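You operate a simulated robot arm through the tools that you are given. There is no shell and no other tool.

You run a simulated robot arm. Do the job below in one go: nothing can be reset, and whatever is moved stays where it is left.

Task
Put things in order on the steel counter by the glass door. At the end: the silver shaker stands where the beige brush stood; the clear bottle stands where the brown tin stood; the brown tin from the steel counter by the glass door stands on top of the white ice block; the beige brush stands where the clear bottle stood; whatever was shut is shut again. Leave all else as you found it, and nothing knocked over.

Only the result counts: the job must be done as asked and must still hold three seconds after the hand-in. Knocking over, shifting, dropping, spilling or breaking anything else fails it.

Robot
A 6-joint arm with a two-finger gripper, fixed in place. Base frame: the origin is at the foot of the arm, x ahead of it, y to its left, z up; the work surface is at about z = 0. Readings come in cm, degrees, newtons and seconds.
With the tool pointing down near the work surface it reaches from about 18 to 48 cm from the base axis. Its first joint turns from -66.0 to 66.0 degrees. Payload 1.76 kg.
The tool frame sits at the grasp point between the pads (the TCP): z along the fingers, y along the line on which they close. The tips reach 2.9 cm beyond it. Largest opening 8.2 cm; the body of the gripper starts 5.8 cm behind the TCP.
Orientation is told as [roll, pitch, yaw] about the base's x, y, z axes, in that order, counted from this pose: with the fingers straight down and closing along the base's y, the tool's x points along the base's -x, its y along +y and its z along -z.

Tools
- The arm moves only by the tool send_rows. Its argument "moves" is one flat list of numbers, 7 for each row, row after row: the turn, a rotation vector about the base's x, y, z in degrees, then the shift along the base's x, y, z in cm, then the finger opening in cm, from 0 to 8.2. In form: [rx, ry, rz, x, y, z, grip, rx, ry, rz, x, y, z, grip, ...]. A call has 1 to 20 rows; each row shifts and turns the commanded pose from where the row before left it. Each row takes 0.2 s and may step no farther than 5 cm and 8.6 degrees from the row before; otherwise, or with a gripper value out of range, the whole call is refused. Where a pose cannot be reached the arm comes as near as it can. A force on the tool above 40 N (or 10 N above the force at the start of the call, whichever is more), or a blocked arm, ends the call early, and 0.2 s more pass. The fingers move at their own pace and stop on an object; they squeeze with about 23 N. The grip force told is the motor's: it shows also when the fingers shut on nothing. Time passes only in rows, and 0.2 s behind the last, so rows that do not move let the fingers close. The reply holds the time, the measured pose of the TCP, the force on the tool along the base axes, the opening and the grip force, in the units named above and with some noise, with the torque about the TCP (base axes, N m) and any sound that the robot's microphone picked up.
- Cameras (640 x 400 px; columns grow to the right, rows downward): "scene" is fixed at [6, 33.59, 42.47]; the picture's right is [-0.72, -0.69, 0.00], its down [-0.40, 0.41, -0.82] and it looks along [0.57, -0.59, -0.57] (base axes); focal length 214 px, centre (320, 200). "wrist" rides on the gripper at [7.9, 0.4, -8.9] in the tool frame; the picture's right is [-0.05, 1.00, 0.00], its down [-0.71, -0.04, -0.71] and it looks along [-0.71, -0.04, 0.71] (tool axes); focal length 256 px, centre (320, 200).
- get_image(camera): a new picture of that camera. The clock stands still meanwhile.
- locate(camera, pixels): for up to 12 pixels [column, row] of the newest picture of that camera ("zoom" is the newest enlarged one), the place [x, y, z] in the base frame of the surface seen there, good to about 0.3 cm. The clock stands still meanwhile.
- enlarge(camera, box): a new picture of the part [left, top, right, bottom] of that camera's present view, enlarged. The clock stands still meanwhile.
- finish_job(): hands the job in; it is judged then, once.

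Open the gripper and draw the arm clear of the work before you hand the job in, unless the task says otherwise.

The tools are called after ">>>" by a JSON object that holds its "fn" and its "kwargs". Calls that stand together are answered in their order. send_rows: Moves the arm, as the interface text tells. Its arguments: {"type":"object","properties":{"moves":{"type":"array","items":{"type":"number"}}},"required":["moves"]} The other tools are called the same way: get_image (camera) takes a picture; locate (camera, pixels) gives the place of the surface under pixels of a picture; enlarge (camera, box) takes an enlarged picture of a part of a camera's view; finish_job () hands the job in.

At the start:

```text
clock: 0.0
tcp_pos: [24.09, 2.53, 32.52]
tool_rot: [0.1, -0.1, 0.0]
wrist_force: [-0.1, 0.5, 0.8]
ft_torque: [-0.01, 0.06, 0.0]
opening: 8.19
grasp_force: 0.1
```

scene: 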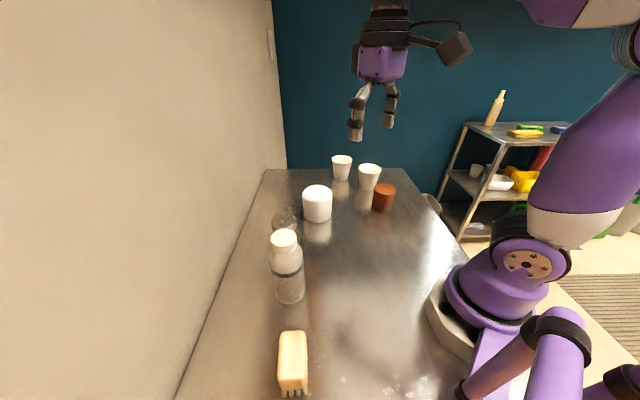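
wrist: 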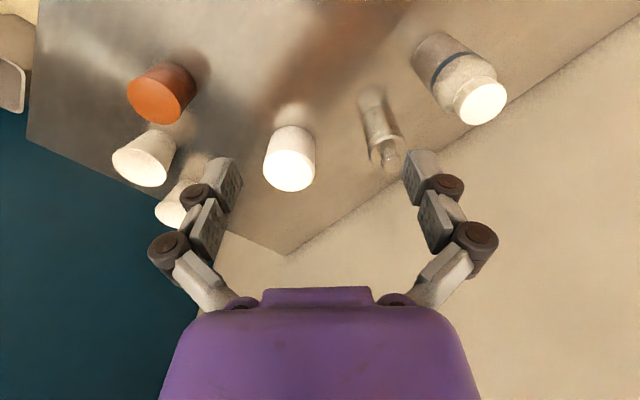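

The scene shows a beige brush near (293,362), a shaker-like object at (287,265), something clear at (285,218), a white block at (317,203), a brown tin at (383,198) and two white cups. I enlarge to identify each of them.

>>> {"fn": "enlarge", "kwargs": {"camera": "scene", "box": [220, 140, 440, 280]}}

>>> {"fn": "enlarge", "kwargs": {"camera": "wrist", "box": [80, 20, 540, 240]}}

```text
2.86 times, centred on (330, 210) of scene
```

zoom: 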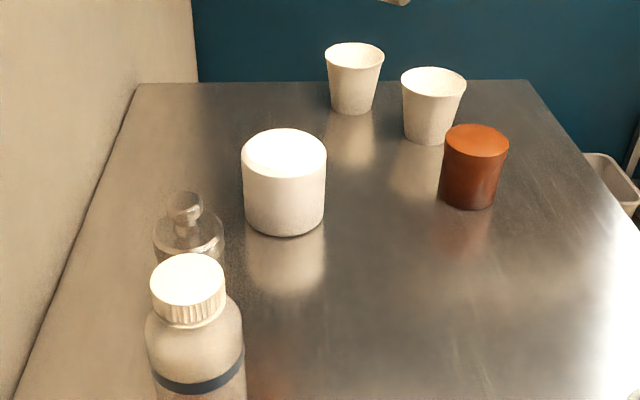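

```text
1.39 times, centred on (310, 130) of wrist
```

zoom: 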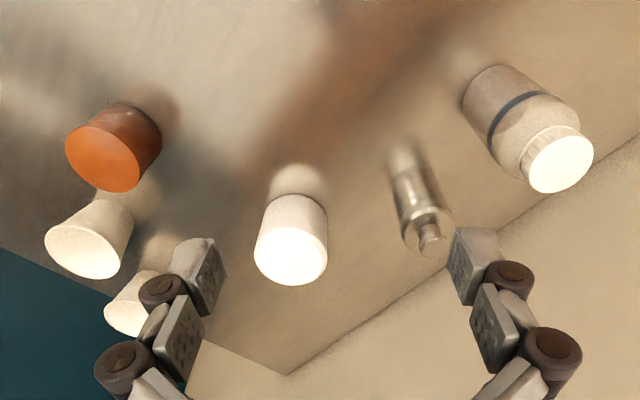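

I look closer at the two objects at (285,218) and (287,265) to see which is the shaker and which is the bottle, and at the brush.

>>> {"fn": "enlarge", "kwargs": {"camera": "scene", "box": [245, 195, 335, 310]}}

>>> {"fn": "enlarge", "kwargs": {"camera": "wrist", "box": [340, 20, 520, 190]}}

>>> {"fn": "enlarge", "kwargs": {"camera": "scene", "box": [220, 300, 380, 400]}}

>>> {"fn": "enlarge", "kwargs": {"camera": "scene", "box": [430, 80, 640, 260]}}

```text
3.48 times, centred on (290, 252) of scene
```

zoom: 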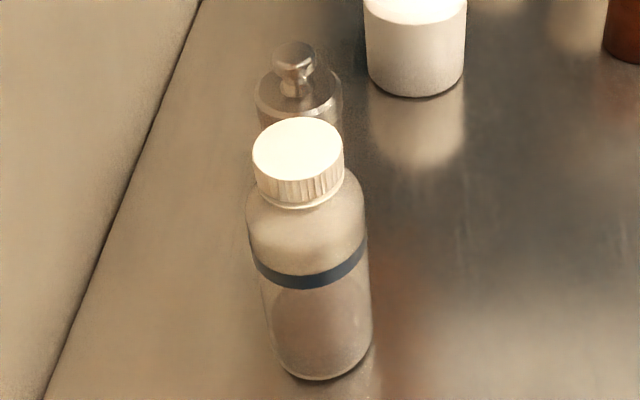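

```text
2.35 times, centred on (430, 105) of wrist
```

zoom: 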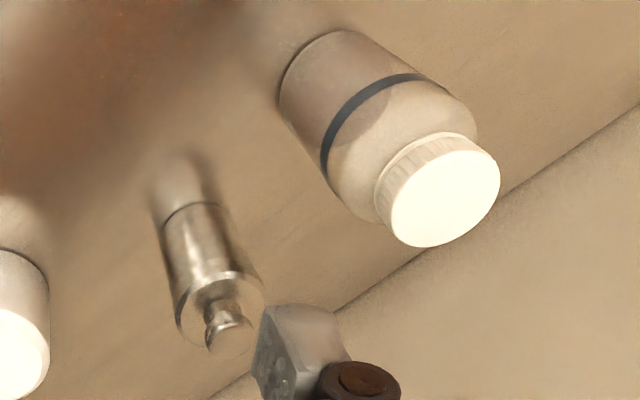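

```text
4.00 times, centred on (300, 350) of scene
```

zoom: 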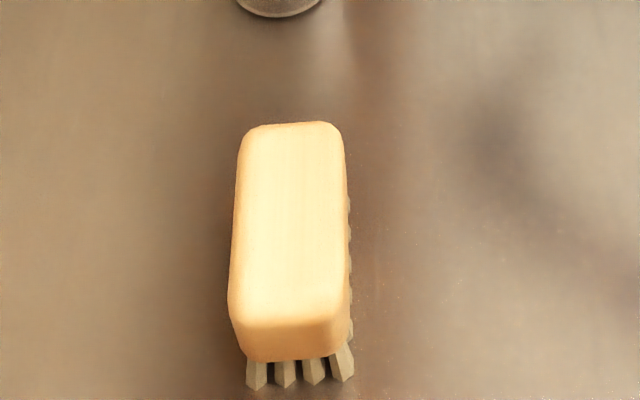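

```text
2.22 times, centred on (535, 170) of scene
```

zoom: 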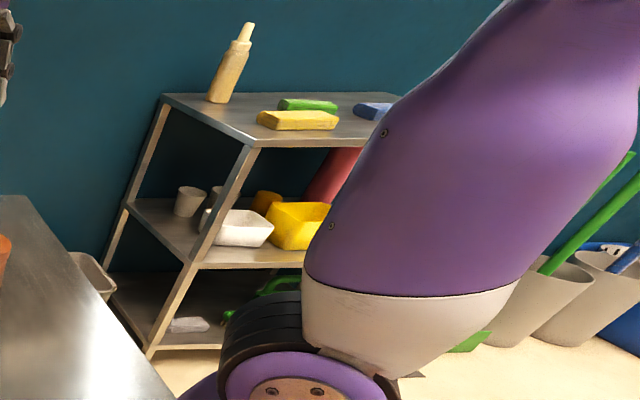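

The metal knobbed object is the silver shaker and the white-capped one with a blue band is the clear bottle. Now I locate their surfaces: tin, ice block, cups, bottle and shaker in the scene and wrist pictures.

>>> {"fn": "get_image", "kwargs": {"camera": "scene"}}

>>> {"fn": "locate", "kwargs": {"camera": "scene", "pixels": [[384, 187], [383, 211], [317, 190], [317, 220], [369, 168], [342, 158], [284, 236], [290, 300], [284, 213], [293, 340], [293, 380], [340, 300]]}}

>>> {"fn": "get_image", "kwargs": {"camera": "wrist"}}

>>> {"fn": "locate", "kwargs": {"camera": "wrist", "pixels": [[158, 102], [165, 70], [290, 175], [293, 132], [139, 166], [168, 214], [480, 100], [440, 40], [389, 157], [375, 100], [380, 135], [395, 138]]}}

```text
taken
```

scene: 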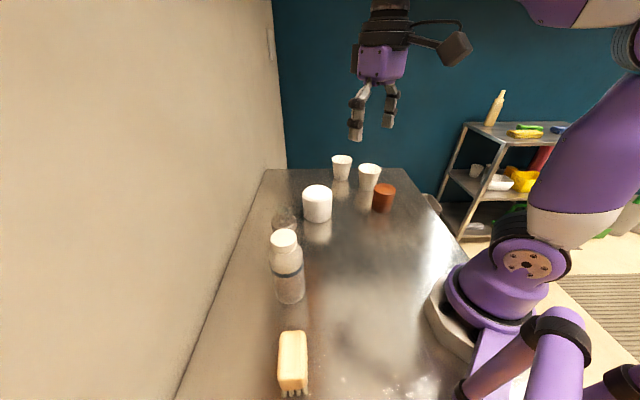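

```text
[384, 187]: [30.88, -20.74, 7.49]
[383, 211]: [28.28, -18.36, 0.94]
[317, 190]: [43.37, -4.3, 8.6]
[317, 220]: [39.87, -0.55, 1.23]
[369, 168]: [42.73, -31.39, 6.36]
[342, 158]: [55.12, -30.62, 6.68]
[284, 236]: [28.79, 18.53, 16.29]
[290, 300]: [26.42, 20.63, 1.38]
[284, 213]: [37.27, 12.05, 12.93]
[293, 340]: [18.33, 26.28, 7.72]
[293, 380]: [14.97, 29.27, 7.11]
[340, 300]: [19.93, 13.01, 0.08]
```

```text
taken
```

wrist: 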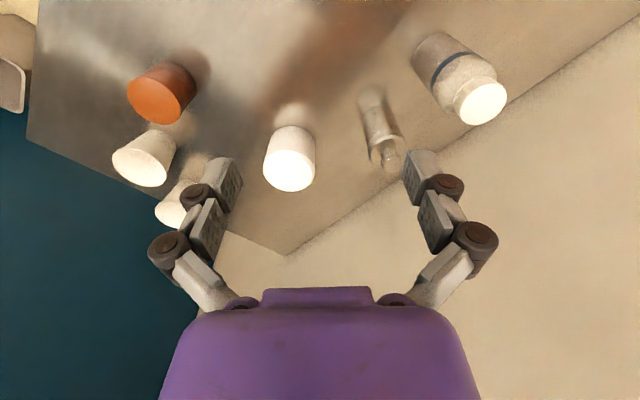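

```text
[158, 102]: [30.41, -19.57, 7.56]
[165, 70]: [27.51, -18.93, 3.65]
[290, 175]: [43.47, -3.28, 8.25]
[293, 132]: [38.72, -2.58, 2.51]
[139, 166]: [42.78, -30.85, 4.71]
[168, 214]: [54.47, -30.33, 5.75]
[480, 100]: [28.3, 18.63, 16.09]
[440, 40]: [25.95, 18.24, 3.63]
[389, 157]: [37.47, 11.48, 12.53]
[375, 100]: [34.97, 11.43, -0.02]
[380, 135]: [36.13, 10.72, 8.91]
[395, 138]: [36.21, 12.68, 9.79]
```

I measure the brush edges, the bottle, the wall and the counter edges more precisely with enlarged views.

>>> {"fn": "enlarge", "kwargs": {"camera": "scene", "box": [220, 300, 380, 400]}}

>>> {"fn": "locate", "kwargs": {"camera": "zoom", "pixels": [[255, 132], [330, 130], [240, 300], [335, 305], [258, 345], [330, 345], [258, 378], [342, 372], [348, 205], [290, 220], [350, 335], [310, 376]]}}

>>> {"fn": "locate", "kwargs": {"camera": "scene", "pixels": [[100, 150], [200, 200], [240, 100], [180, 300], [200, 335], [230, 265], [262, 175], [300, 170], [405, 170], [440, 215], [455, 240], [271, 60]]}}

```text
4.00 times, centred on (300, 350) of scene
```

zoom: 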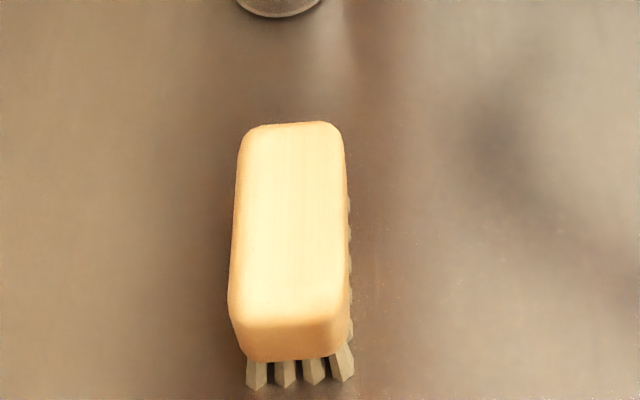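

```text
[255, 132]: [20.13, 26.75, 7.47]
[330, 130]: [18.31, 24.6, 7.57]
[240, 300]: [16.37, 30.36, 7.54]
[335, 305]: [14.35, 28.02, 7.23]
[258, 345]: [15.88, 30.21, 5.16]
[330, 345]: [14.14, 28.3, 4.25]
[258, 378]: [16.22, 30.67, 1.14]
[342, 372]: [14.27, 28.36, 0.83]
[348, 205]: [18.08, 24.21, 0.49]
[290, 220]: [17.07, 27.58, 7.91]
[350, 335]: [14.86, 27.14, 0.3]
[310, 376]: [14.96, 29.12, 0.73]
```

```text
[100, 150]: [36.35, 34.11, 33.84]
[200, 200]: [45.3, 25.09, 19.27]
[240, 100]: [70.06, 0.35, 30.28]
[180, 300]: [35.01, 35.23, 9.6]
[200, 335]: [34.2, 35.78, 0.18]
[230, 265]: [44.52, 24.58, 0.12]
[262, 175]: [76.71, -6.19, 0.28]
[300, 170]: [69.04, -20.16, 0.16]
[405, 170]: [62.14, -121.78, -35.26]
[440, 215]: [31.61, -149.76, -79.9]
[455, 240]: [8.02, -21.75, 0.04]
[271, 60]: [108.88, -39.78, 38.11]
```

Wall lies at about x+y=70, well behind everything. Now I measure the tin, ice block tops and the shaker/bottle with enlarged wrist views.

>>> {"fn": "enlarge", "kwargs": {"camera": "wrist", "box": [110, 50, 210, 140]}}

>>> {"fn": "locate", "kwargs": {"camera": "zoom", "pixels": [[310, 240], [120, 200], [330, 380], [420, 250], [210, 150], [230, 320], [400, 350], [300, 100], [480, 110], [520, 190]]}}

>>> {"fn": "enlarge", "kwargs": {"camera": "wrist", "box": [240, 110, 340, 210]}}

>>> {"fn": "enlarge", "kwargs": {"camera": "wrist", "box": [340, 70, 440, 190]}}

```text
4.44 times, centred on (160, 95) of wrist
```

zoom: 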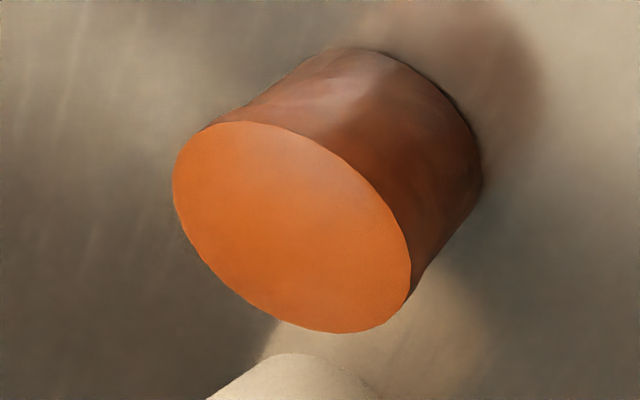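

```text
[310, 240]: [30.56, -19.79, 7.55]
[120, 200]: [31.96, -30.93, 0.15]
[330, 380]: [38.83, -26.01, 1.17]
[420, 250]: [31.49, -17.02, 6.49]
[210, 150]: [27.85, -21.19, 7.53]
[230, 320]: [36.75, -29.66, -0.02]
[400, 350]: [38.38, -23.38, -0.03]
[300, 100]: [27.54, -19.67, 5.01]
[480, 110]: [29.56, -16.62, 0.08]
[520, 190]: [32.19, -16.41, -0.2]
```

```text
4.00 times, centred on (290, 160) of wrist
```

zoom: 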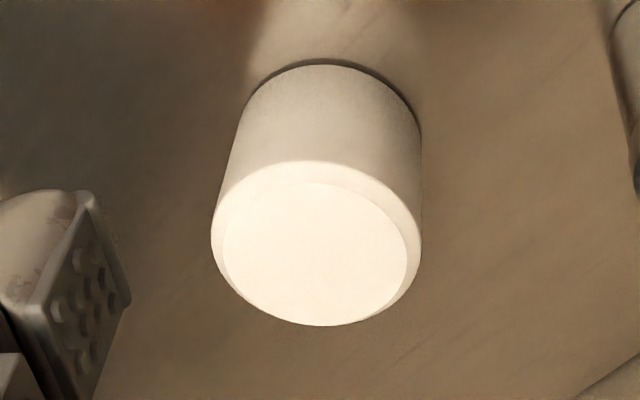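

```text
3.33 times, centred on (390, 130) of wrist
```

zoom: 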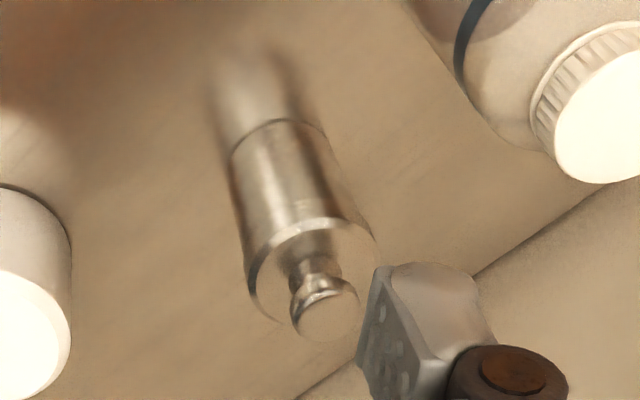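

Tin centre comes to about (30.2,-20.2), diameter about 6.6, height 7.5; ice block about (42.6,-3.6), top about 8.5. I move the open gripper toward the tin for a close look.

>>> {"fn": "send_rows", "kwargs": {"moves": [0, 0, 0, -0.35, -3.79, -2.58, 8.2, 0, 0, 0, -0.35, -3.79, -2.58, 8.2, 0, 0, 0, -0.35, -3.79, -2.58, 8.2, 0, 0, 0, -0.35, -3.79, -2.58, 8.2, 0, 0, 0, -0.35, -3.79, -2.58, 8.2, 0, 0, 0, -0.35, -3.79, -2.58, 8.2, 0, 0, 0, 0, 0, 0, 8.2]}}

>>> {"fn": "get_image", "kwargs": {"camera": "wrist"}}

>>> {"fn": "get_image", "kwargs": {"camera": "scene"}}

```text
clock: 1.6
tcp_pos: [21.93, -20.26, 16.87]
tool_rot: [0.0, -0.1, -0.1]
wrist_force: [-0.6, 0.8, -0.1]
ft_torque: [-0.02, -0.02, -0.02]
opening: 8.18
grasp_force: 0.1
```

```text
taken
```

wrist: 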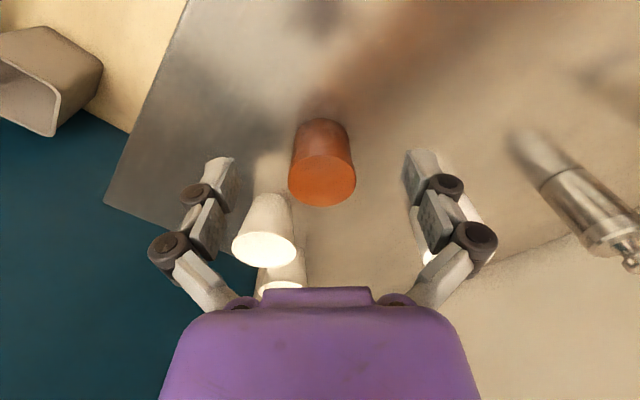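

```text
taken
```

scene: 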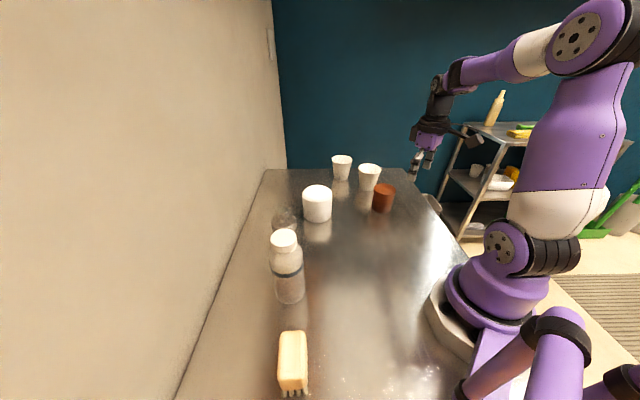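

The tin's top is at about (322,182) in the wrist picture. I enlarge it to get its edges accurately.

>>> {"fn": "enlarge", "kwargs": {"camera": "wrist", "box": [270, 110, 370, 215]}}

>>> {"fn": "locate", "kwargs": {"camera": "wrist", "pixels": [[322, 182], [300, 182], [345, 182], [322, 165], [322, 200], [322, 135], [270, 240], [283, 287]]}}

```text
3.81 times, centred on (320, 162) of wrist
```

zoom: 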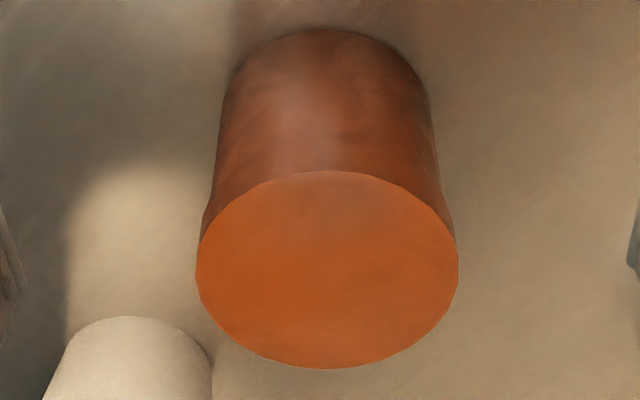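

```text
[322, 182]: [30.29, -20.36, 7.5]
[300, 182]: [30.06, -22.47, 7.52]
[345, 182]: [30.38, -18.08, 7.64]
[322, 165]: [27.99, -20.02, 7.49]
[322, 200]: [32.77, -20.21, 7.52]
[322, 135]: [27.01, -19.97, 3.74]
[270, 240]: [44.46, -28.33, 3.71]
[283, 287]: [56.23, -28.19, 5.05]
```

The tin's centre reads about (30.1,-20.4) with 6.5 cm diameter. I move above it and descend with the fingers open along y, to z≈4.5, without closing yet.

>>> {"fn": "send_rows", "kwargs": {"moves": [0, 0, 0, 4.1, -0.07, 0, 8.2, 0, 0, 0, 4.1, -0.07, 0, 8.2, 0, 0, 0, 0, 0, -3.5, 8.2, 0, 0, 0, 0, 0, -3.5, 8.2, 0, 0, 0, 0, 0, -2, 8.2, 0, 0, 0, 0, 0, -2, 8.2, 0, 0, 0, 0, 0, -1.3, 8.2, 0, 0, 0, 0, 0, 0, 8.2]}}

>>> {"fn": "get_image", "kwargs": {"camera": "wrist"}}

```text
clock: 3.4
tcp_pos: [30.4, -20.55, 4.7]
tool_rot: [0.1, -0.1, 0.1]
wrist_force: [-0.2, 0.7, 0.0]
ft_torque: [-0.02, 0.0, 0.01]
opening: 8.19
grasp_force: 0.0
```

```text
taken
```

wrist: 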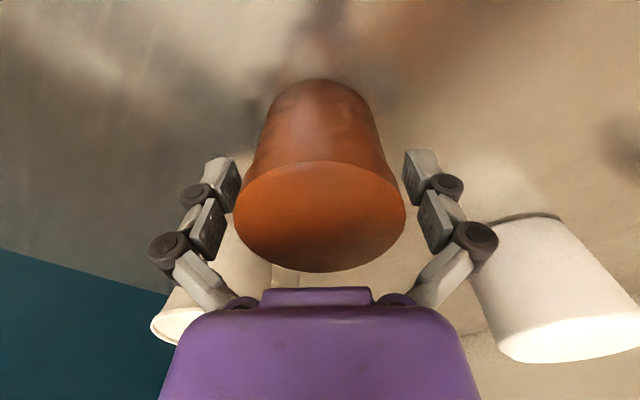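

The tin sits centred between the open fingers (columns 235–405). I close on it in place.

>>> {"fn": "send_rows", "kwargs": {"moves": [0, 0, 0, 0, 0, 0, 5, 0, 0, 0, 0, 0, 0, 5, 0, 0, 0, 0, 0, 0, 5]}}

```text
clock: 4.2
tcp_pos: [30.44, -20.5, 4.77]
tool_rot: [0.0, -0.2, 0.0]
wrist_force: [0.7, -0.6, 11.7]
ft_torque: [0.01, -0.03, 0.01]
opening: 6.47
grasp_force: 24.0
```

Opening is 6.47 with 24 N grip, so the tin is held. I lift it slightly and check the load.

>>> {"fn": "send_rows", "kwargs": {"moves": [0, 0, 0, 0, 0, 0.5, 5, 0, 0, 0, 0, 0, 1, 5, 0, 0, 0, 0, 0, 1.5, 5, 0, 0, 0, 0, 0, 0, 5]}}

>>> {"fn": "get_image", "kwargs": {"camera": "wrist"}}

```text
clock: 5.2
tcp_pos: [30.24, -20.52, 7.69]
tool_rot: [0.0, -0.1, -0.1]
wrist_force: [1.7, -0.1, -1.6]
ft_torque: [0.02, 0.01, 0.0]
opening: 6.5
grasp_force: 22.5
```

```text
taken
```

wrist: 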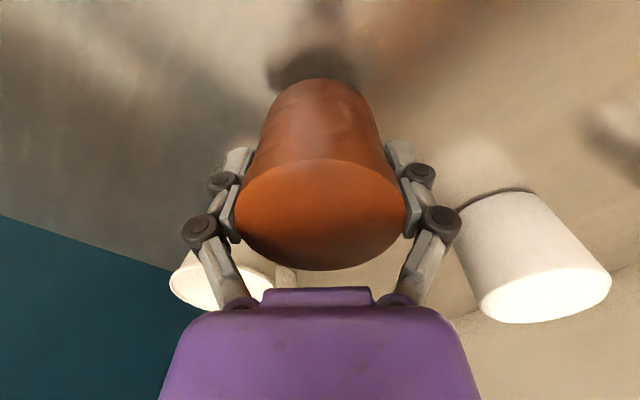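

The tin is held upright and clear of the counter. Before travelling I measure the ice block, visible at (540,260) in the wrist view and (317,203) in the scene.

>>> {"fn": "enlarge", "kwargs": {"camera": "wrist", "box": [440, 170, 640, 340]}}

>>> {"fn": "locate", "kwargs": {"camera": "wrist", "pixels": [[545, 297], [490, 300], [600, 285], [545, 280], [545, 312], [500, 195], [520, 240]]}}

>>> {"fn": "enlarge", "kwargs": {"camera": "scene", "box": [290, 170, 350, 230]}}

>>> {"fn": "locate", "kwargs": {"camera": "zoom", "pixels": [[310, 120], [310, 170], [200, 140], [400, 140], [310, 220], [310, 340], [310, 95]]}}

```text
2.35 times, centred on (540, 255) of wrist
```

zoom: 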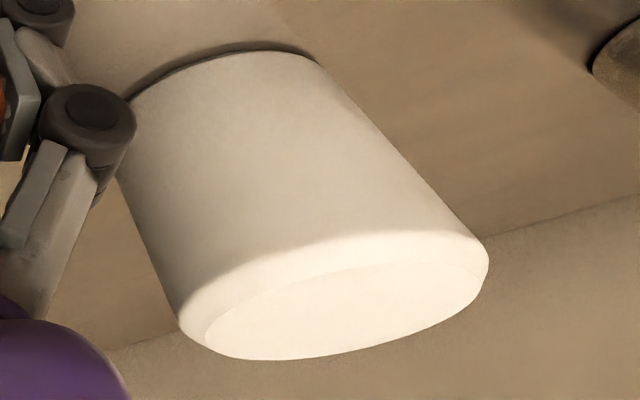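

```text
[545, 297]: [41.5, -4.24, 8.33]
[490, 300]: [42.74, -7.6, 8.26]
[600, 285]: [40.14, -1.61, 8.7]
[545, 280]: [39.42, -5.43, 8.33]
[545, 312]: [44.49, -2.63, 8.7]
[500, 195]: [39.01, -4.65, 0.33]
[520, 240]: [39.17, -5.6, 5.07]
```

```text
6.67 times, centred on (320, 200) of scene
```

zoom: 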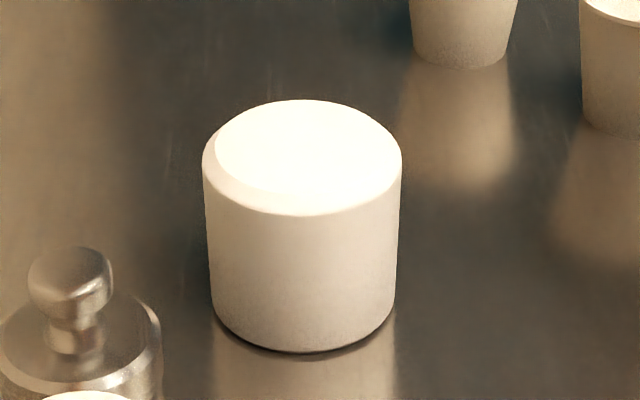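

```text
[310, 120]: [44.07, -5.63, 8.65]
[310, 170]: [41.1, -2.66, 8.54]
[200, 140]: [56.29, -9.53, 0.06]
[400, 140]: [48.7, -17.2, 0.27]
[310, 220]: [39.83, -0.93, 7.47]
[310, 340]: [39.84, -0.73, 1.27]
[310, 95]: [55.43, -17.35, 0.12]
```

Estimates for the ice block's centre scatter around (42.5,-3.6). I raise the tin high and look again from above at a steeper angle so the centre is well fixed.

>>> {"fn": "send_rows", "kwargs": {"moves": [0, 0, 0, 0.35, -0.3, 3.0, 5, 0, 0, 0, 0.35, -0.3, 3.0, 5, 0, 0, 0, 0.35, -0.3, 3.0, 5, 0, 0, 0, 0.35, -0.3, 3.0, 5, 0, 0, 0, 0.35, -0.3, 3.0, 5, 0, 0, 0, 0, 0, 0, 5]}}

>>> {"fn": "get_image", "kwargs": {"camera": "wrist"}}

>>> {"fn": "enlarge", "kwargs": {"camera": "wrist", "box": [430, 110, 560, 230]}}

```text
clock: 6.6
tcp_pos: [31.95, -22.07, 22.79]
tool_rot: [0.1, -0.1, 0.0]
wrist_force: [-0.4, 0.1, -1.4]
ft_torque: [0.02, 0.03, 0.02]
opening: 6.47
grasp_force: 22.6
```

```text
taken
```

wrist: 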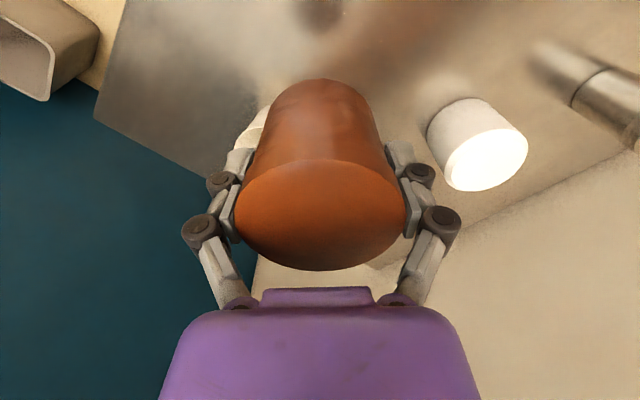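

```text
3.33 times, centred on (495, 170) of wrist
```

zoom: 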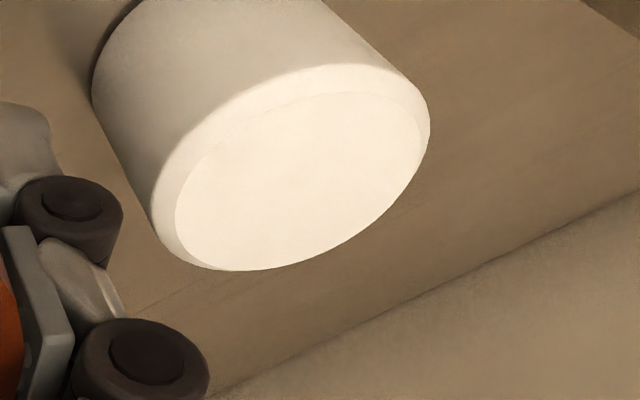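

I locate points on the flat top of the ice block in this zoom, near its edge and in its centre.

>>> {"fn": "locate", "kwargs": {"camera": "zoom", "pixels": [[300, 180], [185, 215], [415, 142], [330, 98], [245, 264], [200, 250], [395, 110], [230, 150], [370, 210], [110, 130], [250, 180], [350, 180]]}}

```text
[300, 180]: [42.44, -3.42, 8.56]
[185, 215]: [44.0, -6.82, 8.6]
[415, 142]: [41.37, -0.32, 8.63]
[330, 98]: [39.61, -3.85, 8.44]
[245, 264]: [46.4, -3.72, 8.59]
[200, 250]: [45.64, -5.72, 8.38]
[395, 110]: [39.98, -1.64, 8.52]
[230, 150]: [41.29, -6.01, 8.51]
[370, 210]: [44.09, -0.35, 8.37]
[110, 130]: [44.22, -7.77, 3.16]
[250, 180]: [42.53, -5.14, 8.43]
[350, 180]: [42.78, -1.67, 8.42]
```

Ice block centre fits (42.7,-3.65), flat radius about 3.5. Now I check how the tin sits in the grip by locating points on the rim of its top in the wrist picture.

>>> {"fn": "enlarge", "kwargs": {"camera": "wrist", "box": [220, 70, 420, 280]}}

>>> {"fn": "locate", "kwargs": {"camera": "wrist", "pixels": [[320, 162], [320, 268], [320, 215], [241, 212], [401, 212], [262, 175], [378, 175], [270, 255], [372, 255], [320, 120], [320, 90]]}}

```text
1.90 times, centred on (320, 175) of wrist
```

zoom: 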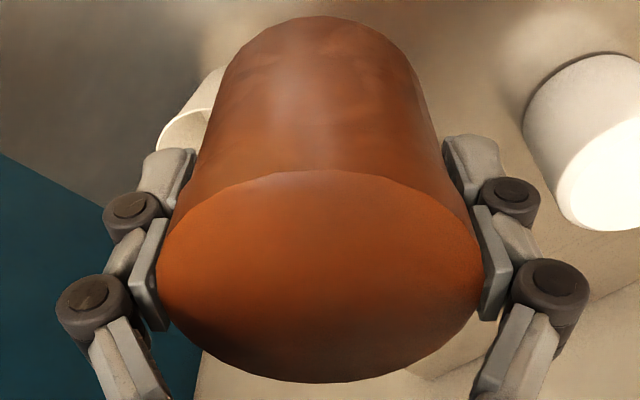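

```text
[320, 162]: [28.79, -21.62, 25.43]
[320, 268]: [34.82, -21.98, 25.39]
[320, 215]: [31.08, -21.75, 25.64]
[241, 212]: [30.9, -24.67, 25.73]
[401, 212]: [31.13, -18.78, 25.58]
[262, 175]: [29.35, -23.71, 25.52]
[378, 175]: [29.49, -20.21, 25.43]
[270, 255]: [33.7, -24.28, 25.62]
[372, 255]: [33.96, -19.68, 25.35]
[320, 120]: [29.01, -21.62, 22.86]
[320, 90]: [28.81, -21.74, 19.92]
```

Relative to the tin in hand (top centre at about (31.8,-21.74)), the block is (+10.85,+18.15) away. I carry the tin over it, keeping its bottom near 13 cm, above everything on the way.

>>> {"fn": "send_rows", "kwargs": {"moves": [0, 0, 0, 2.17, 3.63, -0.96, 5, 0, 0, 0, 2.17, 3.63, -0.96, 5, 0, 0, 0, 2.17, 3.63, -0.96, 5, 0, 0, 0, 2.17, 3.63, -0.96, 5, 0, 0, 0, 2.17, 3.63, -0.96, 5, 0, 0, 0, 0, 0, 0, 5, 0, 0, 0, 0, 0, 0, 5]}}

>>> {"fn": "get_image", "kwargs": {"camera": "scene"}}

>>> {"fn": "get_image", "kwargs": {"camera": "wrist"}}

```text
clock: 8.2
tcp_pos: [42.93, -3.64, 17.87]
tool_rot: [0.1, -0.1, 0.0]
wrist_force: [-0.8, -0.6, -1.2]
ft_torque: [-0.04, 0.0, 0.01]
opening: 6.49
grasp_force: 23.1
```

```text
taken
```

scene: 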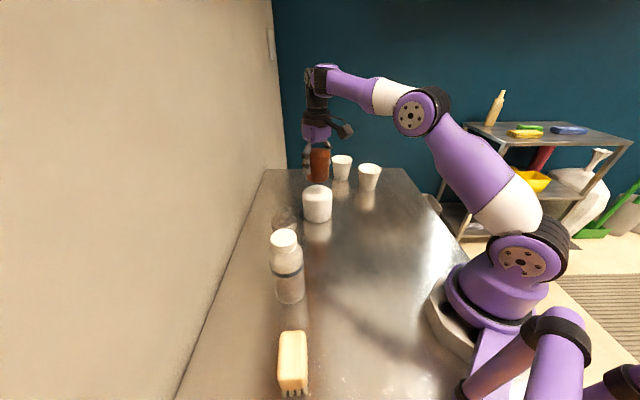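

```text
taken
```

wrist: 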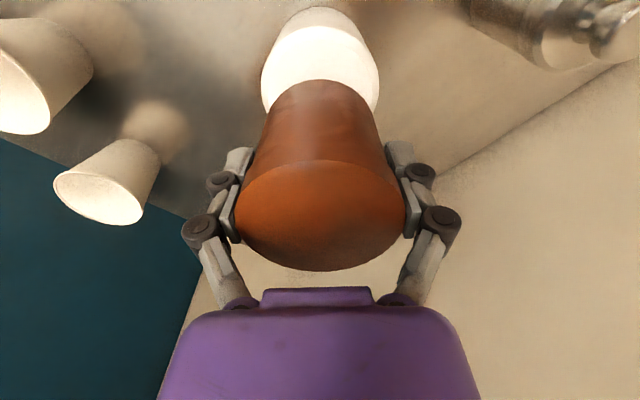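

The block and tin both centre on column 320 in the wrist view. I zoom the scene to check the other direction.

>>> {"fn": "enlarge", "kwargs": {"camera": "scene", "box": [275, 120, 365, 230]}}

>>> {"fn": "locate", "kwargs": {"camera": "zoom", "pixels": [[320, 100], [320, 130], [320, 160], [280, 250], [320, 250], [330, 300], [320, 330]]}}

>>> {"fn": "enlarge", "kwargs": {"camera": "wrist", "box": [240, 0, 400, 120]}}

>>> {"fn": "locate", "kwargs": {"camera": "zoom", "pixels": [[320, 100], [320, 115], [320, 150], [320, 220], [250, 250], [400, 250], [320, 70]]}}

```text
3.64 times, centred on (320, 175) of scene
```

zoom: 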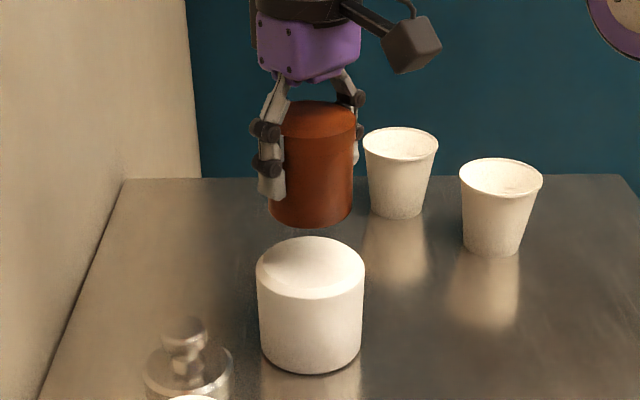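

```text
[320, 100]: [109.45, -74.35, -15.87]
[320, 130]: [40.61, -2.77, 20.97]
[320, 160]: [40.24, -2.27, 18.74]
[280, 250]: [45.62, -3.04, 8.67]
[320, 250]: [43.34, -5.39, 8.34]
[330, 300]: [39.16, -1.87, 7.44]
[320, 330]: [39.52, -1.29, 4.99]
```

```text
3.33 times, centred on (320, 60) of wrist
```

zoom: 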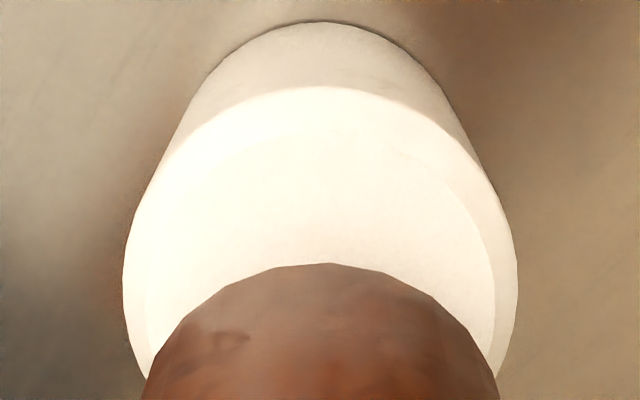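

```text
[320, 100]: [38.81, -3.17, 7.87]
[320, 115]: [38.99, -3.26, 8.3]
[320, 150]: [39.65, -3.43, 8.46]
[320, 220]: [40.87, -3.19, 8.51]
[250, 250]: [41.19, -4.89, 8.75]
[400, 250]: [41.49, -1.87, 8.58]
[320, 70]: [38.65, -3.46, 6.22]
```

Both centre on the same column in scene and wrist views, and x agrees within about 0.2 cm. I lower the tin to about half a centimetre above the block.

>>> {"fn": "send_rows", "kwargs": {"moves": [0, 0, 0, 0, 0, -1.5, 5, 0, 0, 0, 0, 0, -1.2, 5, 0, 0, 0, 0, 0, -0.8, 5, 0, 0, 0, 0, 0, -0.5, 5, 0, 0, 0, 0, 0, 0, 5]}}

>>> {"fn": "enlarge", "kwargs": {"camera": "scene", "box": [275, 120, 365, 230]}}

```text
clock: 9.4
tcp_pos: [42.8, -3.62, 14.15]
tool_rot: [0.1, 0.0, 0.0]
wrist_force: [0.4, -0.1, -1.7]
ft_torque: [-0.01, 0.05, 0.0]
opening: 6.46
grasp_force: 23.1
```

```text
3.64 times, centred on (320, 175) of scene
```

zoom: 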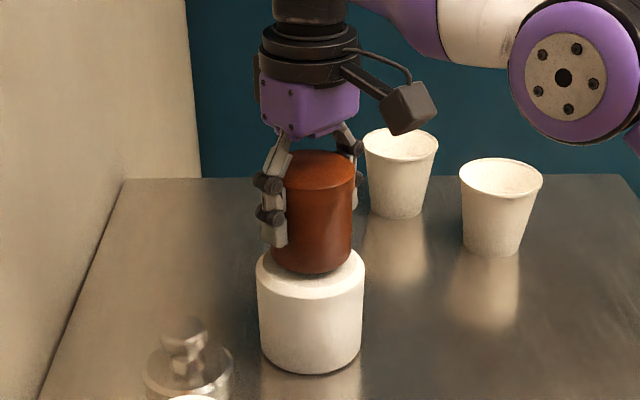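

The tin hangs just above the block, centred. I lower in small steps and watch the vertical force.

>>> {"fn": "send_rows", "kwargs": {"moves": [0, 0, 0, 0, 0, -0.2, 5, 0, 0, 0, 0, 0, -0.2, 5, 0, 0, 0, 0, 0, -0.1, 5]}}

```text
clock: 10.2
tcp_pos: [42.84, -3.73, 13.53]
tool_rot: [0.0, 0.0, 0.0]
wrist_force: [0.4, 0.0, -1.6]
ft_torque: [-0.04, 0.04, 0.01]
opening: 6.46
grasp_force: 23.1
```

No contact yet (force z still -1.6). I continue down in 0.1 cm steps.

>>> {"fn": "send_rows", "kwargs": {"moves": [0, 0, 0, 0, 0, -0.1, 5, 0, 0, 0, 0, 0, -0.1, 5, 0, 0, 0, 0, 0, 0, 5]}}

```text
clock: 11.0
tcp_pos: [42.79, -3.69, 13.23]
tool_rot: [0.1, -0.1, -0.1]
wrist_force: [-0.2, -0.4, -1.6]
ft_torque: [0.0, -0.01, 0.02]
opening: 6.44
grasp_force: 22.7
```

Still no contact at z=13.23. I go on in 0.1 cm steps.

>>> {"fn": "send_rows", "kwargs": {"moves": [0, 0, 0, 0, 0, -0.1, 5, 0, 0, 0, 0, 0, 0, 5]}}

```text
clock: 11.6
tcp_pos: [42.85, -3.73, 13.24]
tool_rot: [0.1, -0.3, 0.0]
wrist_force: [1.3, -0.9, 12.7]
ft_torque: [-0.05, -0.05, 0.1]
opening: 6.44
grasp_force: 23.6
```

Contact: vertical force rose to 12.7 N. I ease up a hair and open the fingers evenly, then rise straight up.

>>> {"fn": "send_rows", "kwargs": {"moves": [0, 0, 0, 0, 0, 0.06, 5, 0, 0, 0, 0, 0, 0, 6.5, 0, 0, 0, 0, 0, 0, 6.9, 0, 0, 0, 0, 0, 0, 8.2, 0, 0, 0, 0, 0, 0, 8.2]}}

>>> {"fn": "get_image", "kwargs": {"camera": "wrist"}}

>>> {"fn": "enlarge", "kwargs": {"camera": "scene", "box": [275, 120, 365, 230]}}

```text
clock: 12.8
tcp_pos: [42.89, -3.78, 13.28]
tool_rot: [0.1, -0.1, 0.0]
wrist_force: [0.4, 0.2, -0.3]
ft_torque: [0.03, -0.02, 0.01]
opening: 8.19
grasp_force: 0.0
```

```text
taken
```

wrist: 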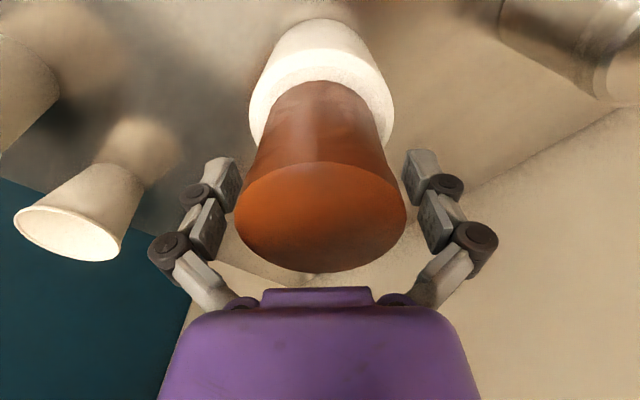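

```text
3.64 times, centred on (320, 175) of scene
```

zoom: 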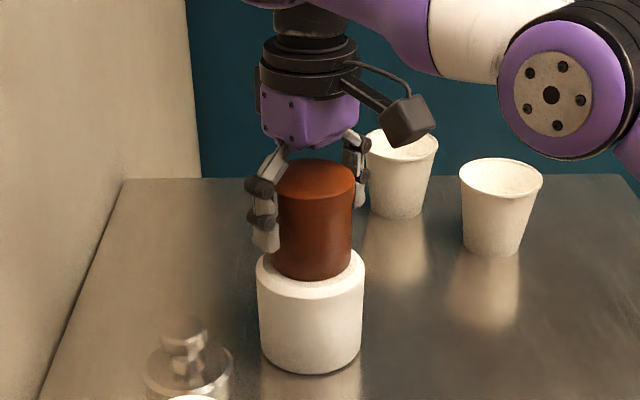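

The tin stands centred on the block and the fingers are free of it. I rise straight up and then go to a viewing pose for the bottle.

>>> {"fn": "send_rows", "kwargs": {"moves": [0, 0, 0, 0, 0, 1, 8.2, 0, 0, 0, 0, 0, 3.5, 8.2, 0, 0, 0, 0, 0, 3.5, 8.2, 0, 0, 0, -3.27, 3.19, 0.67, 8.2, 0, 0, 0, -3.27, 3.19, 0.67, 8.2, 0, 0, 0, -3.27, 3.19, 0.67, 8.2, 0, 0, 0, -3.27, 3.19, 0.67, 8.2, 0, 0, 0, -3.27, 3.19, 0.67, 8.2, 0, 0, 0, -3.27, 3.19, 0.67, 8.2, 0, 0, 0, -3.27, 3.19, 0.67, 8.2, 0, 0, 0, 0, 0, 0, 8.2]}}

>>> {"fn": "get_image", "kwargs": {"camera": "wrist"}}

>>> {"fn": "get_image", "kwargs": {"camera": "scene"}}

```text
clock: 15.2
tcp_pos: [19.91, 18.45, 25.77]
tool_rot: [0.1, -0.2, 0.1]
wrist_force: [-0.1, 0.1, -0.5]
ft_torque: [-0.01, 0.02, 0.01]
opening: 8.21
grasp_force: 0.0
```

```text
taken
```

wrist: 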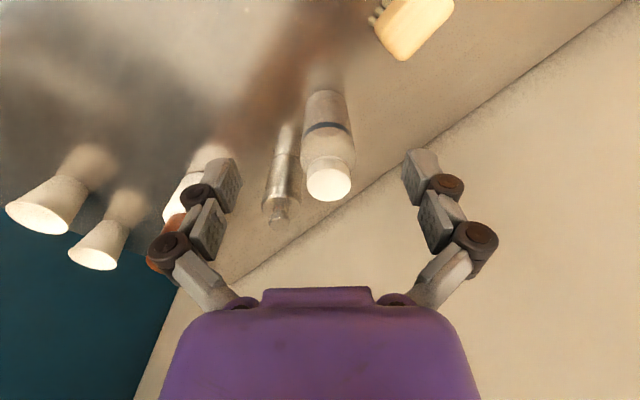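

```text
taken
```

scene: 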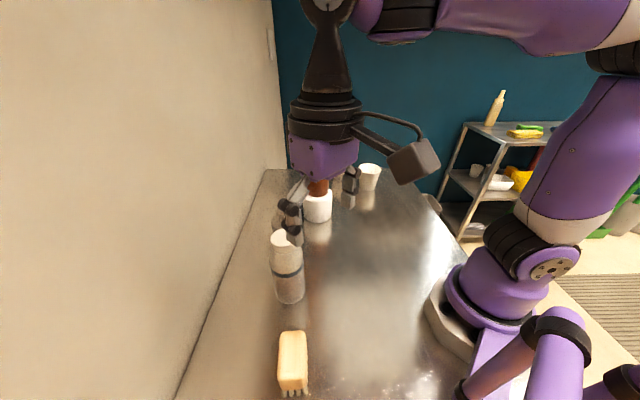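

The bottle is at (328,150) in the wrist view with the cap at (328,183). I enlarge it and locate cap, body and shaker points.

>>> {"fn": "enlarge", "kwargs": {"camera": "wrist", "box": [250, 80, 370, 235]}}

>>> {"fn": "locate", "kwargs": {"camera": "wrist", "pixels": [[328, 184], [308, 184], [349, 184], [328, 172], [328, 198], [328, 128], [305, 128], [351, 128], [326, 95], [278, 217], [282, 170], [282, 195]]}}

```text
2.58 times, centred on (310, 158) of wrist
```

zoom: 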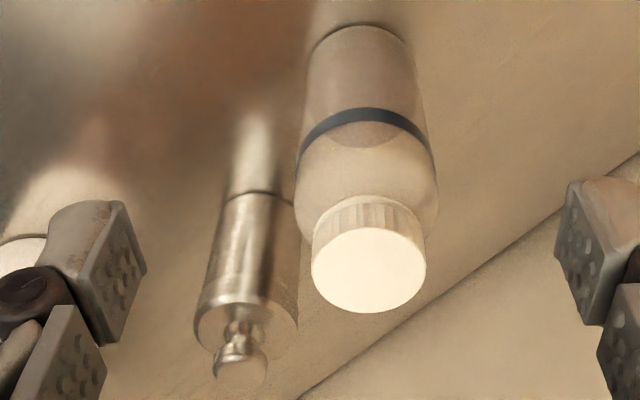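

```text
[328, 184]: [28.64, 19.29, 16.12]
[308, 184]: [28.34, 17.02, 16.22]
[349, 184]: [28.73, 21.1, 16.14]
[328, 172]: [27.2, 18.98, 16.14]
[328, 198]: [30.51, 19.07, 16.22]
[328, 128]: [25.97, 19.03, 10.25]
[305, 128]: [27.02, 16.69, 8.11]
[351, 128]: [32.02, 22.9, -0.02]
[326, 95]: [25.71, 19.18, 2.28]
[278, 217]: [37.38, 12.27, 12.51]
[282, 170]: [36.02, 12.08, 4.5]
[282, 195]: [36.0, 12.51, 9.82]
```

Bottle centre is about (28.75,19.0), body about 6.1 cm wide, cap top at 16.15. I move above it and lower to z≈18, then check the centring before going further.

>>> {"fn": "send_rows", "kwargs": {"moves": [0, 0, 0, 4.4, 0.25, 0, 8.2, 0, 0, 0, 4.4, 0.25, 0, 8.2, 0, 0, 0, 0, 0, -4, 8.2, 0, 0, 0, 0, 0, -3.5, 8.2, 0, 0, 0, 0, 0, 0, 8.2]}}

>>> {"fn": "get_image", "kwargs": {"camera": "wrist"}}

```text
clock: 16.4
tcp_pos: [28.76, 18.9, 18.48]
tool_rot: [0.0, 0.0, 0.0]
wrist_force: [-0.4, 0.2, -0.1]
ft_torque: [0.02, -0.01, 0.01]
opening: 8.19
grasp_force: 0.1
```

```text
taken
```

wrist: 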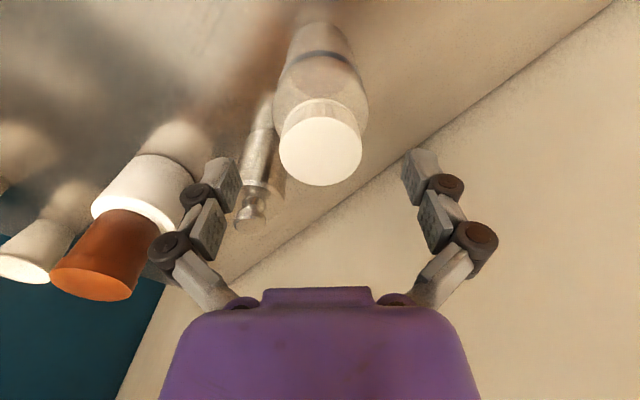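

The cap (279–362) is centred between the fingers (column 320). I lower to z≈11.1 so the pads straddle the upper body, then look.

>>> {"fn": "send_rows", "kwargs": {"moves": [0, 0, 0, 0, 0, -2.5, 8.2, 0, 0, 0, 0, 0, -2.0, 8.2, 0, 0, 0, 0, 0, -1.5, 8.2, 0, 0, 0, 0, 0, -0.9, 8.2, 0, 0, 0, 0, 0, -0.5, 8.2, 0, 0, 0, 0, 0, 0, 8.2]}}

>>> {"fn": "get_image", "kwargs": {"camera": "wrist"}}

>>> {"fn": "enlarge", "kwargs": {"camera": "scene", "box": [220, 150, 400, 310]}}

```text
clock: 17.8
tcp_pos: [28.85, 19.07, 11.09]
tool_rot: [0.0, -0.1, 0.1]
wrist_force: [0.1, 0.0, 0.2]
ft_torque: [0.0, -0.03, -0.01]
opening: 8.21
grasp_force: 0.1
```

```text
taken
```

wrist: 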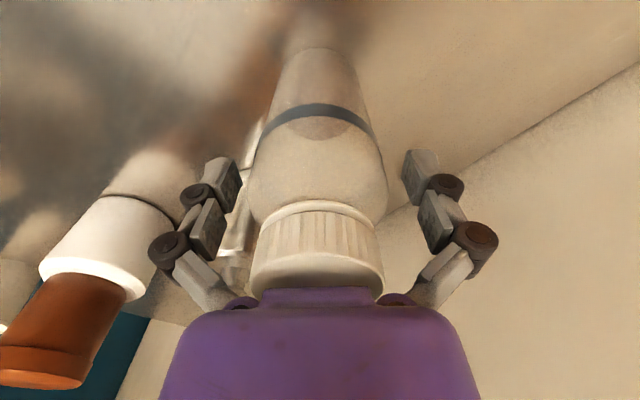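

```text
2.50 times, centred on (310, 230) of scene
```

zoom: 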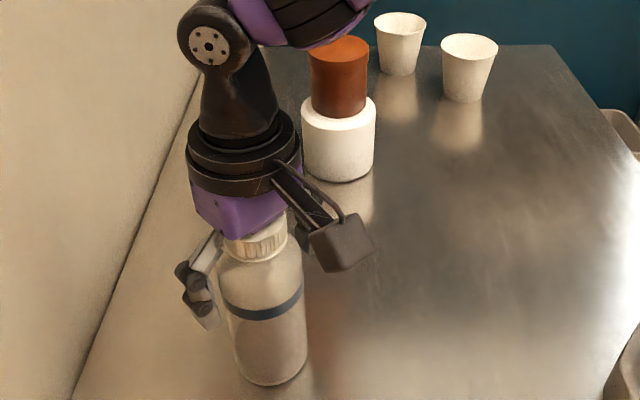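

The bottle body (247–388) sits about 3 px left of the finger centre, roughly 0.13 cm. I shift by that and close gently.

>>> {"fn": "send_rows", "kwargs": {"moves": [0, 0, 0, 0, -0.13, 0, 8.2, 0, 0, 0, 0, 0, 0, 7.0, 0, 0, 0, 0, 0, 0, 6.4, 0, 0, 0, 0, 0, 0, 5.0, 0, 0, 0, 0, 0, 0, 4.5, 0, 0, 0, 0, 0, 0, 4.5]}}

>>> {"fn": "get_image", "kwargs": {"camera": "wrist"}}

```text
clock: 19.2
tcp_pos: [28.74, 18.91, 10.98]
tool_rot: [0.1, -0.2, 0.0]
wrist_force: [-1.4, 1.1, 5.3]
ft_torque: [0.06, 0.04, 0.02]
opening: 6.1
grasp_force: 23.0
```

```text
taken
```

wrist: 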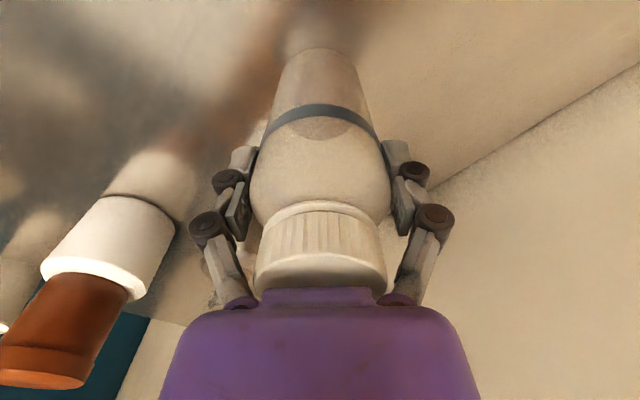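

Opening 6.1 at 23 N: the bottle body is held. I lift it a little and check weight and slip.

>>> {"fn": "send_rows", "kwargs": {"moves": [0, 0, 0, 0, 0, 0.3, 4.5, 0, 0, 0, 0, 0, 0.5, 4.5, 0, 0, 0, 0, 0, 0.7, 4.5, 0, 0, 0, 0, 0, 0.5, 4.5, 0, 0, 0, 0, 0, 0, 4.5]}}

>>> {"fn": "get_image", "kwargs": {"camera": "wrist"}}

>>> {"fn": "enlarge", "kwargs": {"camera": "scene", "box": [220, 150, 400, 310]}}

```text
clock: 20.4
tcp_pos: [28.86, 18.94, 13.07]
tool_rot: [0.1, -0.2, 0.0]
wrist_force: [0.9, 0.2, -1.1]
ft_torque: [-0.02, -0.04, 0.0]
opening: 6.09
grasp_force: 23.2
```

```text
taken
```

wrist: 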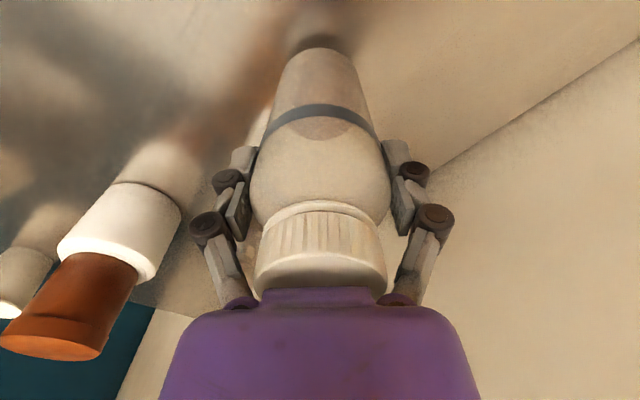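

```text
2.50 times, centred on (310, 230) of scene
```

zoom: 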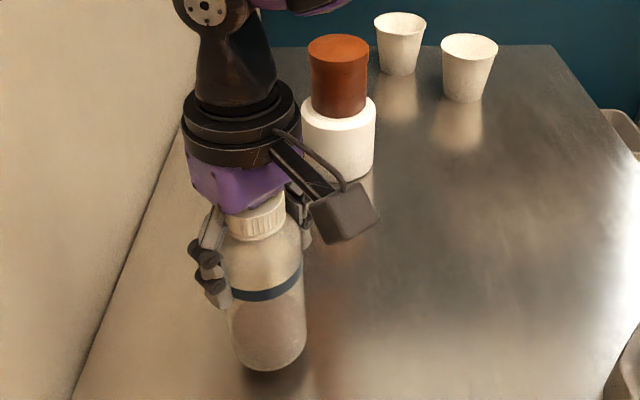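

The bottle hangs upright and is light. I raise it 2 cm more and carry it along x≈29 past the ice block to the tin's former place, stopping above it.

>>> {"fn": "send_rows", "kwargs": {"moves": [0, 0, 0, 0, 0, 1, 4.5, 0, 0, 0, 0, 0, 1, 4.5, 0, 0, 0, 0.06, -1.64, 0, 4.5, 0, 0, 0, 0.11, -3.0, 0, 4.5, 0, 0, 0, 0.12, -3.4, 0, 4.5, 0, 0, 0, 0.12, -3.4, 0, 4.5, 0, 0, 0, 0.12, -3.4, 0, 4.5, 0, 0, 0, 0.12, -3.4, 0, 4.5, 0, 0, 0, 0.12, -3.4, 0, 4.5, 0, 0, 0, 0.12, -3.4, 0, 4.5, 0, 0, 0, 0.12, -3.4, 0, 4.5, 0, 0, 0, 0.12, -3.4, 0, 4.5, 0, 0, 0, 0.12, -3.3, 0, 4.5, 0, 0, 0, 0.1, -2.5, 0, 4.5, 0, 0, 0, 0.05, -1.13, 0, 4.5, 0, 0, 0, 0, 0, 0, 4.5, 0, 0, 0, 0, 0, 0, 4.5]}}

>>> {"fn": "get_image", "kwargs": {"camera": "wrist"}}

>>> {"fn": "get_image", "kwargs": {"camera": "scene"}}

```text
clock: 24.0
tcp_pos: [30.08, -19.86, 14.93]
tool_rot: [0.1, 0.0, 0.0]
wrist_force: [-0.8, 0.6, -1.8]
ft_torque: [-0.01, 0.03, 0.02]
opening: 6.08
grasp_force: 22.7
```

```text
taken
```

wrist: 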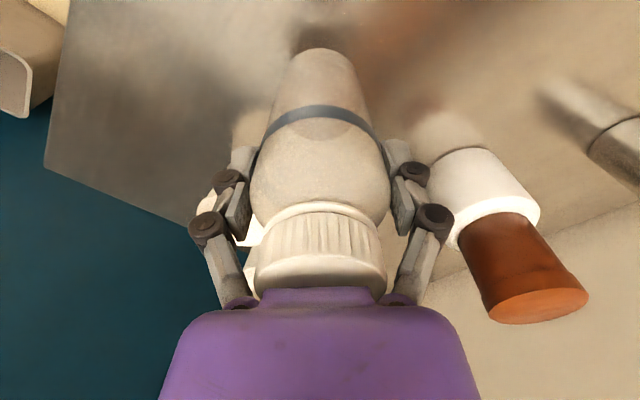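

```text
taken
```

scene: 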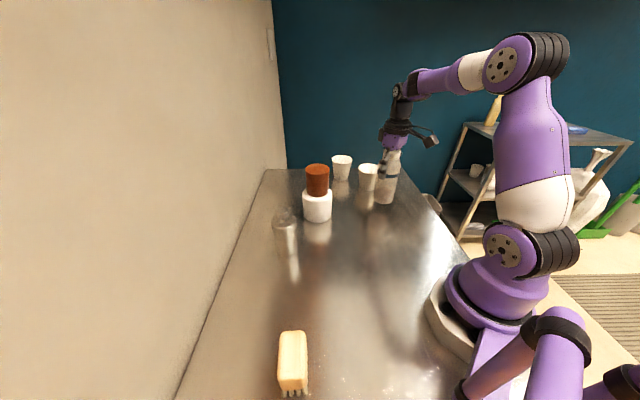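

Measured y is -19.86; the tin's place was y≈-20.45, so I shift -0.58 and lower to about 0.5 cm above the counter.

>>> {"fn": "send_rows", "kwargs": {"moves": [0, 0, 0, 0.05, -0.58, 0, 4.5, 0, 0, 0, 0, 0, -1.2, 4.5, 0, 0, 0, 0, 0, -1.2, 4.5, 0, 0, 0, 0, 0, -0.7, 4.5, 0, 0, 0, 0, 0, -0.3, 4.5, 0, 0, 0, 0, 0, 0, 4.5]}}

>>> {"fn": "enlarge", "kwargs": {"camera": "scene", "box": [340, 140, 430, 230]}}

```text
clock: 25.4
tcp_pos: [30.19, -20.62, 11.55]
tool_rot: [0.1, -0.2, 0.0]
wrist_force: [-0.2, -0.4, -1.4]
ft_torque: [0.01, 0.01, 0.02]
opening: 6.08
grasp_force: 23.0
```

```text
4.44 times, centred on (385, 185) of scene
```

zoom: 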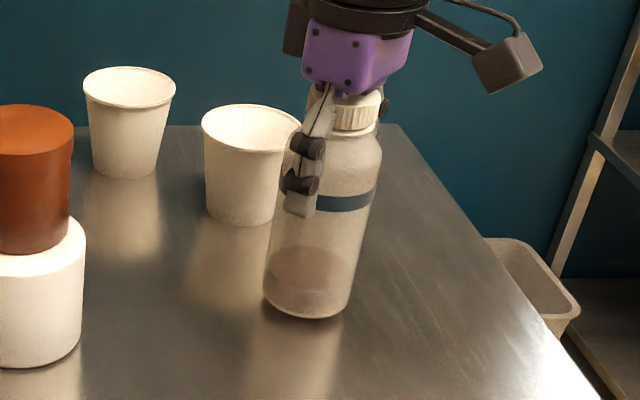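

The bottle's foot (scene columns 372–392, row ≈212) matches where the tin's foot stood (371–393, row ≈213). I lower slowly until contact.

>>> {"fn": "send_rows", "kwargs": {"moves": [0, 0, 0, 0, 0, -0.15, 4.5, 0, 0, 0, 0, 0, -0.15, 4.5, 0, 0, 0, 0, 0, -0.1, 4.5, 0, 0, 0, 0, 0, 0, 4.5]}}

```text
clock: 26.4
tcp_pos: [30.19, -20.4, 11.34]
tool_rot: [0.2, -0.1, 0.0]
wrist_force: [-0.5, 0.3, -0.8]
ft_torque: [0.01, 0.0, -0.03]
opening: 6.06
grasp_force: 23.1
```

No contact yet. I continue down in 0.1 cm steps.

>>> {"fn": "send_rows", "kwargs": {"moves": [0, 0, 0, 0, 0, -0.1, 4.5, 0, 0, 0, 0, 0, -0.1, 4.5, 0, 0, 0, 0, 0, 0, 4.5]}}

```text
clock: 27.2
tcp_pos: [30.14, -20.36, 11.09]
tool_rot: [0.1, -0.1, -0.1]
wrist_force: [0.2, 0.5, -1.4]
ft_torque: [0.02, 0.0, 0.03]
opening: 6.07
grasp_force: 23.1
```

Still hanging (force -1.4 N). I step down 0.1 cm more.

>>> {"fn": "send_rows", "kwargs": {"moves": [0, 0, 0, 0, 0, -0.1, 4.5, 0, 0, 0, 0, 0, 0, 4.5]}}

```text
clock: 27.8
tcp_pos: [30.25, -20.44, 10.96]
tool_rot: [0.0, -0.1, 0.0]
wrist_force: [-2.6, -1.1, 12.7]
ft_torque: [-0.08, 0.12, -0.1]
opening: 6.1
grasp_force: 22.9
```

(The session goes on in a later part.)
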